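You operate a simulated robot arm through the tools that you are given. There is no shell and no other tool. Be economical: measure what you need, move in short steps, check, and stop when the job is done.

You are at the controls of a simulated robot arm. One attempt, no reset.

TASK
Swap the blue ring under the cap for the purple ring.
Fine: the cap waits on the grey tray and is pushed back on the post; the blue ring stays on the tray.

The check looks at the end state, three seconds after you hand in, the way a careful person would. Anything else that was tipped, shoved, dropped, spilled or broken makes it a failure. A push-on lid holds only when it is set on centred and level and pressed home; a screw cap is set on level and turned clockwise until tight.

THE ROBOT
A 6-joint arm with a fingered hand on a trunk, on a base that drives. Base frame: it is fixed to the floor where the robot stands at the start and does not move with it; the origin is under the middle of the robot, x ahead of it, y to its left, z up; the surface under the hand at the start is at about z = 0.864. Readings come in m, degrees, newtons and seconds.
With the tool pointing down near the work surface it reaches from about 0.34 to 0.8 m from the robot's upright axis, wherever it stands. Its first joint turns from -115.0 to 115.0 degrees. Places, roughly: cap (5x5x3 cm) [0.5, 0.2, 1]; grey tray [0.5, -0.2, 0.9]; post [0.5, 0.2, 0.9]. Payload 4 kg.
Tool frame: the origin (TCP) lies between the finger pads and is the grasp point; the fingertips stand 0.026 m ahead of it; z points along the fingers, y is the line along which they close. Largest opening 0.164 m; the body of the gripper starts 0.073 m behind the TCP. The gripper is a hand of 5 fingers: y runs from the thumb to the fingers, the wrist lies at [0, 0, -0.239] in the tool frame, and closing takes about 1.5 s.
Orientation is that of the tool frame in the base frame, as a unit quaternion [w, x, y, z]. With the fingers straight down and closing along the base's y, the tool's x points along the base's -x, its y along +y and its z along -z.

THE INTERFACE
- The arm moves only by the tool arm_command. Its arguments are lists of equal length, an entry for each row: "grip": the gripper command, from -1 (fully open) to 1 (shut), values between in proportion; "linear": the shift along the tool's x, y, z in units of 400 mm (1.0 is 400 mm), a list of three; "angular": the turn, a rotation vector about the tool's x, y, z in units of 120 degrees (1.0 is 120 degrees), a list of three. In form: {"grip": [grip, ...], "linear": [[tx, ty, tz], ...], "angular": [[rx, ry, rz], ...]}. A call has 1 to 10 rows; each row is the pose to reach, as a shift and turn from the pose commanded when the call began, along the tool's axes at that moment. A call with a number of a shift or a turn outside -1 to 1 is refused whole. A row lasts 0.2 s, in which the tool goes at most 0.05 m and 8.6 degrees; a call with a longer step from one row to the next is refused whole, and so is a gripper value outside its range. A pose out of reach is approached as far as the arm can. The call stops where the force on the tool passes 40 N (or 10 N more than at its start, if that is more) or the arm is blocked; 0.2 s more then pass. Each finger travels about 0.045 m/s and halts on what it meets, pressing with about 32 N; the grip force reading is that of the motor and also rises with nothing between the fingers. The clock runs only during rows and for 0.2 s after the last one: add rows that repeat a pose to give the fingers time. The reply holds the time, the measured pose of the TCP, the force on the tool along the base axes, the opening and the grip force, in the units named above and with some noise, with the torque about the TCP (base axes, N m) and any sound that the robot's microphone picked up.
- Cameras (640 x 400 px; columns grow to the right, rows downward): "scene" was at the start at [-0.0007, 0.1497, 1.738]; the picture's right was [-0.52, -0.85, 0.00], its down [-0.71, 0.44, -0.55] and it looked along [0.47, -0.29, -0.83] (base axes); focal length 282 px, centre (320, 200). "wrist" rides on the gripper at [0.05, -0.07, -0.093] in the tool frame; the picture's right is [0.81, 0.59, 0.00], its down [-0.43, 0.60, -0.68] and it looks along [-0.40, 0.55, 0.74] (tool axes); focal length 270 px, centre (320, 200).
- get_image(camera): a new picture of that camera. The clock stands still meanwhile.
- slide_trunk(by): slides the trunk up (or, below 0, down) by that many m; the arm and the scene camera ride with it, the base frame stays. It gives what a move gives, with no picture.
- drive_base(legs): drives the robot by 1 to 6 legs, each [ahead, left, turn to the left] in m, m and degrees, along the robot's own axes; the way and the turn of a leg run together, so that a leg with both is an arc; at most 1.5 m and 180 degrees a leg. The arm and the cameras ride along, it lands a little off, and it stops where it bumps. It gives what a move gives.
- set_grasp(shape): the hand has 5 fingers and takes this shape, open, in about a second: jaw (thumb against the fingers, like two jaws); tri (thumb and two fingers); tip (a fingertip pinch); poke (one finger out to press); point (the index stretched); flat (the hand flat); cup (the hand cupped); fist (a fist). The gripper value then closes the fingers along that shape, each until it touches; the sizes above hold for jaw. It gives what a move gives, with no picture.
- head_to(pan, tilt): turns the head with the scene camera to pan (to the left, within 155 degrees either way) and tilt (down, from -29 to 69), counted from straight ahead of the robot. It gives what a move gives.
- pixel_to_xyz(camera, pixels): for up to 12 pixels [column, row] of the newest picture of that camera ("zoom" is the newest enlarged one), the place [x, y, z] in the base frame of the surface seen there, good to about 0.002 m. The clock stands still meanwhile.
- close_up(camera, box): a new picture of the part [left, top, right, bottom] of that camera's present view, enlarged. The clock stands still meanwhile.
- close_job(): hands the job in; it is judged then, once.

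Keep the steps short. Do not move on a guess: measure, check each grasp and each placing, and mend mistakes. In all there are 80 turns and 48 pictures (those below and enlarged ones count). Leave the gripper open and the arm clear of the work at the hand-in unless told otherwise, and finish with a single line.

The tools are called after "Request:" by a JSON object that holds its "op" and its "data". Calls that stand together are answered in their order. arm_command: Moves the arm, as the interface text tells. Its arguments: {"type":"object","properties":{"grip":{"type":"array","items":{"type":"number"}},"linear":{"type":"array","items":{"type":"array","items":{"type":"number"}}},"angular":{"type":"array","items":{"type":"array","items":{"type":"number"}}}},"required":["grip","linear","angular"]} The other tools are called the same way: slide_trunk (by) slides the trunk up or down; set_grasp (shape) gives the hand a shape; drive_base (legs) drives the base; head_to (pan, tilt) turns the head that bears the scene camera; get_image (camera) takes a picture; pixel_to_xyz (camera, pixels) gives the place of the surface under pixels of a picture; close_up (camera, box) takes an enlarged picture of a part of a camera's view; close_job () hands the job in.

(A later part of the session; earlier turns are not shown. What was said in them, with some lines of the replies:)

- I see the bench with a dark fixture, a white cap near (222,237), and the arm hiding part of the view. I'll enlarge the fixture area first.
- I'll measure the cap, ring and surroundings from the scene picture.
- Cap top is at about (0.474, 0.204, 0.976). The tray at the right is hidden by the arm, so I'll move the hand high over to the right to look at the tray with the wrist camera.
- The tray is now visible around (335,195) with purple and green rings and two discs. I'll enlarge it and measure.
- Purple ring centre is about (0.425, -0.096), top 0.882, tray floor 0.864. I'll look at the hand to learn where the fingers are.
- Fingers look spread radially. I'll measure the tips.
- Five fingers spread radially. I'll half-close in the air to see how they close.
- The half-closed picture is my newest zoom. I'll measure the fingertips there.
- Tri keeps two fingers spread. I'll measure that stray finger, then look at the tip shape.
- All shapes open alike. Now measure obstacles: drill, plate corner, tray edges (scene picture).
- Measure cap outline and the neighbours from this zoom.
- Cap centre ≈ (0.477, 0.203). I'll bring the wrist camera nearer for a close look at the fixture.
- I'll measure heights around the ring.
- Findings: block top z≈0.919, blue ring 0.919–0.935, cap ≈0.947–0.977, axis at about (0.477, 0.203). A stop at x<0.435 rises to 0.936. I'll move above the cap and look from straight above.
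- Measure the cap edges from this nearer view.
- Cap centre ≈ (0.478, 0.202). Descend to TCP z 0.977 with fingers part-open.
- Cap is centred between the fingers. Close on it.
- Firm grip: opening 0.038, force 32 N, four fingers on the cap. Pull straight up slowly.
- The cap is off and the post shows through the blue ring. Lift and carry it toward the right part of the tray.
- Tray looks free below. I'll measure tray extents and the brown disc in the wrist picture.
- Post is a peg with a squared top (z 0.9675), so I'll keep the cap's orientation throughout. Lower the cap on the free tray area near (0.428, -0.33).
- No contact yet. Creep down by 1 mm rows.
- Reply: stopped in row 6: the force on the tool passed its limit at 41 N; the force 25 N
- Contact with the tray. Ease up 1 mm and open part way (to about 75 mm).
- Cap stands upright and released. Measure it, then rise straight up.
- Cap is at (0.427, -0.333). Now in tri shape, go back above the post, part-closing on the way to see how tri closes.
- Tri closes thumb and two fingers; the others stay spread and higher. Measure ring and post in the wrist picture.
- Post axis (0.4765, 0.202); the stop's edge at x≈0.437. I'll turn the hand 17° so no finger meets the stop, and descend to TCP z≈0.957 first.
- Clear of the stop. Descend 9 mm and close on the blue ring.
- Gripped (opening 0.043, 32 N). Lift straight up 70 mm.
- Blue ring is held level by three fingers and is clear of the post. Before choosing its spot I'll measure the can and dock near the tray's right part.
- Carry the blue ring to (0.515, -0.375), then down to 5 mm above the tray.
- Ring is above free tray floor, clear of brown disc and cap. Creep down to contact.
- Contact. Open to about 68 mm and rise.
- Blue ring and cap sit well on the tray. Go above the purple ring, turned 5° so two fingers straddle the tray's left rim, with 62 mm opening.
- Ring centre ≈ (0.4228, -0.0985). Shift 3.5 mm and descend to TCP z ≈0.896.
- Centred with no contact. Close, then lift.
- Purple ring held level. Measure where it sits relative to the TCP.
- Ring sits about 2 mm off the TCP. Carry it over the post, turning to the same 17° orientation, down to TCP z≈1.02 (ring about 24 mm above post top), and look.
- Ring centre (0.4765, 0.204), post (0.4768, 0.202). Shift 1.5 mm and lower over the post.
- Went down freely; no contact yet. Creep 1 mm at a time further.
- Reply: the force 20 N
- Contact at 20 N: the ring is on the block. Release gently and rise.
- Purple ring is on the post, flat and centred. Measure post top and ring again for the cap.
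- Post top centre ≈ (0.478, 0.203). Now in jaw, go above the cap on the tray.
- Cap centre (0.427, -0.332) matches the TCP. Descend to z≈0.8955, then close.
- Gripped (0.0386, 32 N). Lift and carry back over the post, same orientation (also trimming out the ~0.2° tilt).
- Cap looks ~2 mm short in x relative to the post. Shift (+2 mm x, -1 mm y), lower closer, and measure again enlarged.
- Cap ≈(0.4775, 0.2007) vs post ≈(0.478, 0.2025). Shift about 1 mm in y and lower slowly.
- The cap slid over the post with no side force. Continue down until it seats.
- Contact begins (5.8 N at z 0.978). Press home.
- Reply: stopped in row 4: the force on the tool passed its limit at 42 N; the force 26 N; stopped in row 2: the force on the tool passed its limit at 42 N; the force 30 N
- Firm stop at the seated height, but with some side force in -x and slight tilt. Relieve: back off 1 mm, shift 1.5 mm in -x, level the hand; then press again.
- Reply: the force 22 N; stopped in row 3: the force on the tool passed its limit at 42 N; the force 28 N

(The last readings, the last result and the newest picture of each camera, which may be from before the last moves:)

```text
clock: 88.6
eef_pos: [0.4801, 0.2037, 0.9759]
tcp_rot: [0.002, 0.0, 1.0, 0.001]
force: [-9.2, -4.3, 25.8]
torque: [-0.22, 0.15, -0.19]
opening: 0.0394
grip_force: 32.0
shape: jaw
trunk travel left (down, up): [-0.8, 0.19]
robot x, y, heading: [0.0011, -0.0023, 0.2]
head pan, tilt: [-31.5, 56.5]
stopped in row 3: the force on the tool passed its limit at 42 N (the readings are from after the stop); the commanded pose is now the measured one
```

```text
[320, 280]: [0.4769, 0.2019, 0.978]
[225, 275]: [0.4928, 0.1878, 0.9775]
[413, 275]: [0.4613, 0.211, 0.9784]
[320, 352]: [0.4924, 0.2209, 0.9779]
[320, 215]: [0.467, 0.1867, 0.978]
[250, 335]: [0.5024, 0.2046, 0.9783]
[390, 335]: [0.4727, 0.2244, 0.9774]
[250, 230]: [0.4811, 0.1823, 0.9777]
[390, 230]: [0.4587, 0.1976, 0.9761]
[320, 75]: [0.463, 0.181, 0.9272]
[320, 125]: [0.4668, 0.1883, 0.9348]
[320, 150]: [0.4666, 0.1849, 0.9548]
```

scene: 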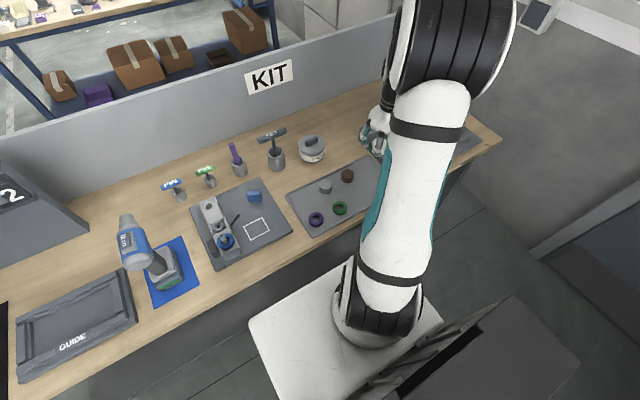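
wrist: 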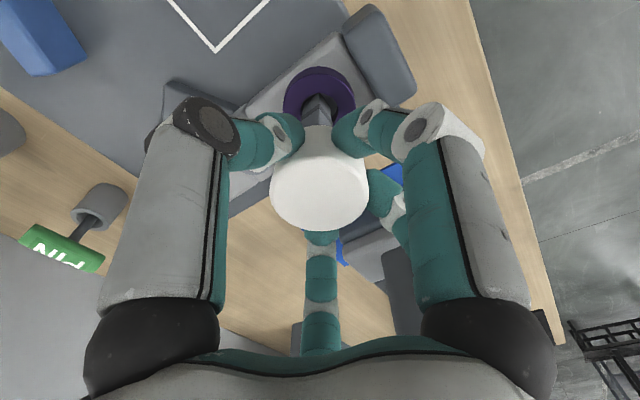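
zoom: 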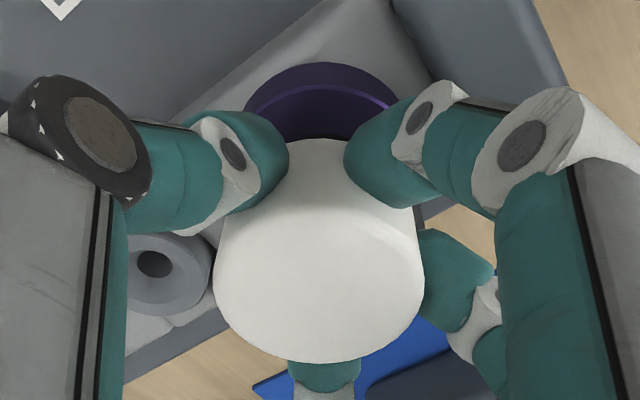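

Cap top is at 0.978 all over: same as originally, level. Ease the load and open the fingers.

Request:
{"op": "arm_command", "data": {"grip": [1, 0.4, 0.3, 0.2, 0.1, 0, -0.2, -0.2, -0.2], "linear": [[0, 0, -0.001], [0, 0, -0.001], [0, 0, -0.001], [0, 0, -0.001], [0, 0, -0.001], [0, 0, -0.001], [0, 0, -0.001], [0, 0, -0.001], [0, 0, -0.001]], "angular": [[0, 0, 0], [0, 0, 0], [0, 0, 0], [0, 0, 0], [0, 0, 0], [0, 0, 0], [0, 0, 0], [0, 0, 0], [0, 0, 0]]}}

Request:
{"op": "arm_command", "data": {"grip": [-0.2, -0.2, -0.2, -0.2, -0.2], "linear": [[0, 0, -0.03], [0, 0, -0.08], [0, 0, -0.15], [0, 0, -0.22], [0, 0, -0.22]], "angular": [[0, 0, 0], [0, 0, 0], [0, 0, 0], [0, 0, 0], [0, 0, 0]]}}

Request:
{"op": "close_up", "data": {"camera": "wrist", "box": [240, 20, 400, 170]}}

```text
clock: 90.6
eef_pos: [0.4813, 0.2042, 0.9754]
tcp_rot: [0.001, 0.001, 1.0, 0.002]
force: [0.0, 0.0, 0.4]
torque: [0.01, 0.0, -0.02]
opening: 0.0976
grip_force: 0.1
shape: jaw
trunk travel left (down, up): [-0.8, 0.19]
robot x, y, heading: [-0.0003, 0.0009, 0.0]
head pan, tilt: [-31.5, 56.5]
```

```text
clock: 91.8
eef_pos: [0.4816, 0.2056, 1.0648]
tcp_rot: [0.001, 0.0, 1.0, 0.001]
force: [0.2, 0.0, -0.2]
torque: [-0.03, 0.0, -0.05]
opening: 0.0979
grip_force: 0.0
shape: jaw
trunk travel left (down, up): [-0.8, 0.19]
robot x, y, heading: [0.0017, 0.0006, 0.2]
head pan, tilt: [-31.5, 56.5]
```

```text
2.67 times, centred on (320, 95) of wrist
```

zoom: 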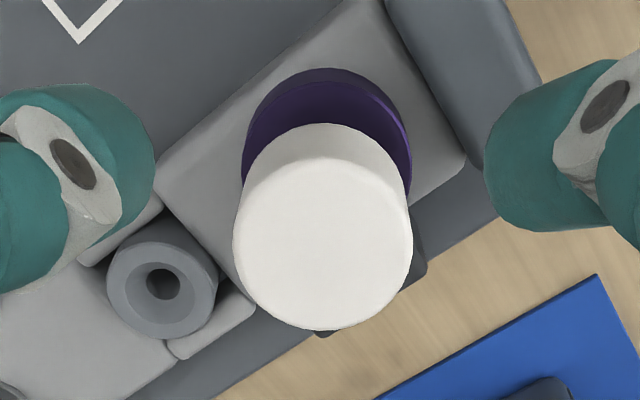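

Request:
{"op": "pixel_to_xyz", "data": {"camera": "zoom", "pixels": [[323, 245], [245, 240], [402, 235], [323, 318], [322, 172], [265, 300], [380, 298], [268, 190], [378, 185], [322, 140], [300, 85], [400, 120]]}}

```text
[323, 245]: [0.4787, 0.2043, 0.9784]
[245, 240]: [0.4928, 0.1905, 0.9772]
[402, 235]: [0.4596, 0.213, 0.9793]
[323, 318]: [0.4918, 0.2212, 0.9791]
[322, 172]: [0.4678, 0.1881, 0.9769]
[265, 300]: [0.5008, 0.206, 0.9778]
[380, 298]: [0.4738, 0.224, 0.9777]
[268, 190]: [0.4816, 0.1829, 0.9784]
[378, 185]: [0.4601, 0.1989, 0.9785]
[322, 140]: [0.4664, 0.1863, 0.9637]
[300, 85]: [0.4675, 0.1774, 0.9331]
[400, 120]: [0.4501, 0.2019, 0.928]
```

Cap is level at 0.978, centred at (0.477, 0.2035), home on the purple ring. Raise the arm clear, with the hand opened, and move it aside.

Request:
{"op": "arm_command", "data": {"grip": [-0.2, -0.4, -1, -1, -1, -1, -1, -1, -1], "linear": [[0, 0, -0.1], [0, 0, -0.2], [0, 0, -0.3], [0, 0, -0.4], [0, -0.11, -0.4], [0, -0.22, -0.4], [0, -0.33, -0.4], [0, -0.44, -0.4], [0, -0.55, -0.4]], "angular": [[0, 0, 0], [0, 0, 0], [0, 0, 0], [0, 0, 0], [0, 0, 0], [0, 0, 0], [0, 0, 0], [0, 0, 0], [0, 0, 0]]}}

Request:
{"op": "get_image", "data": {"camera": "scene"}}

```text
clock: 93.8
eef_pos: [0.4801, -0.016, 1.2243]
tcp_rot: [0.002, 0.0, 1.0, 0.002]
force: [0.0, -0.4, 0.2]
torque: [0.05, -0.02, 0.0]
opening: 0.1641
grip_force: 0.0
shape: jaw
trunk travel left (down, up): [-0.8, 0.19]
robot x, y, heading: [0.0012, 0.0008, -0.1]
head pan, tilt: [-31.5, 56.5]
```

```text
0 pictures are left
```

scene: 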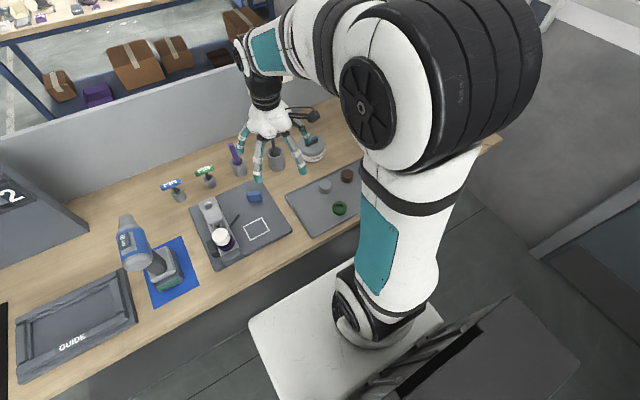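

The cap sits on the post with the purple ring under it, and everything in view stands where it was. The arm is clear and open, so I'm handing in.

Request:
{"op": "close_job", "data": {}}

```text
The job is handed in.
```

The purple ring is now under the cap, which is pressed back level on the post, and the blue ring is on the grey tray.
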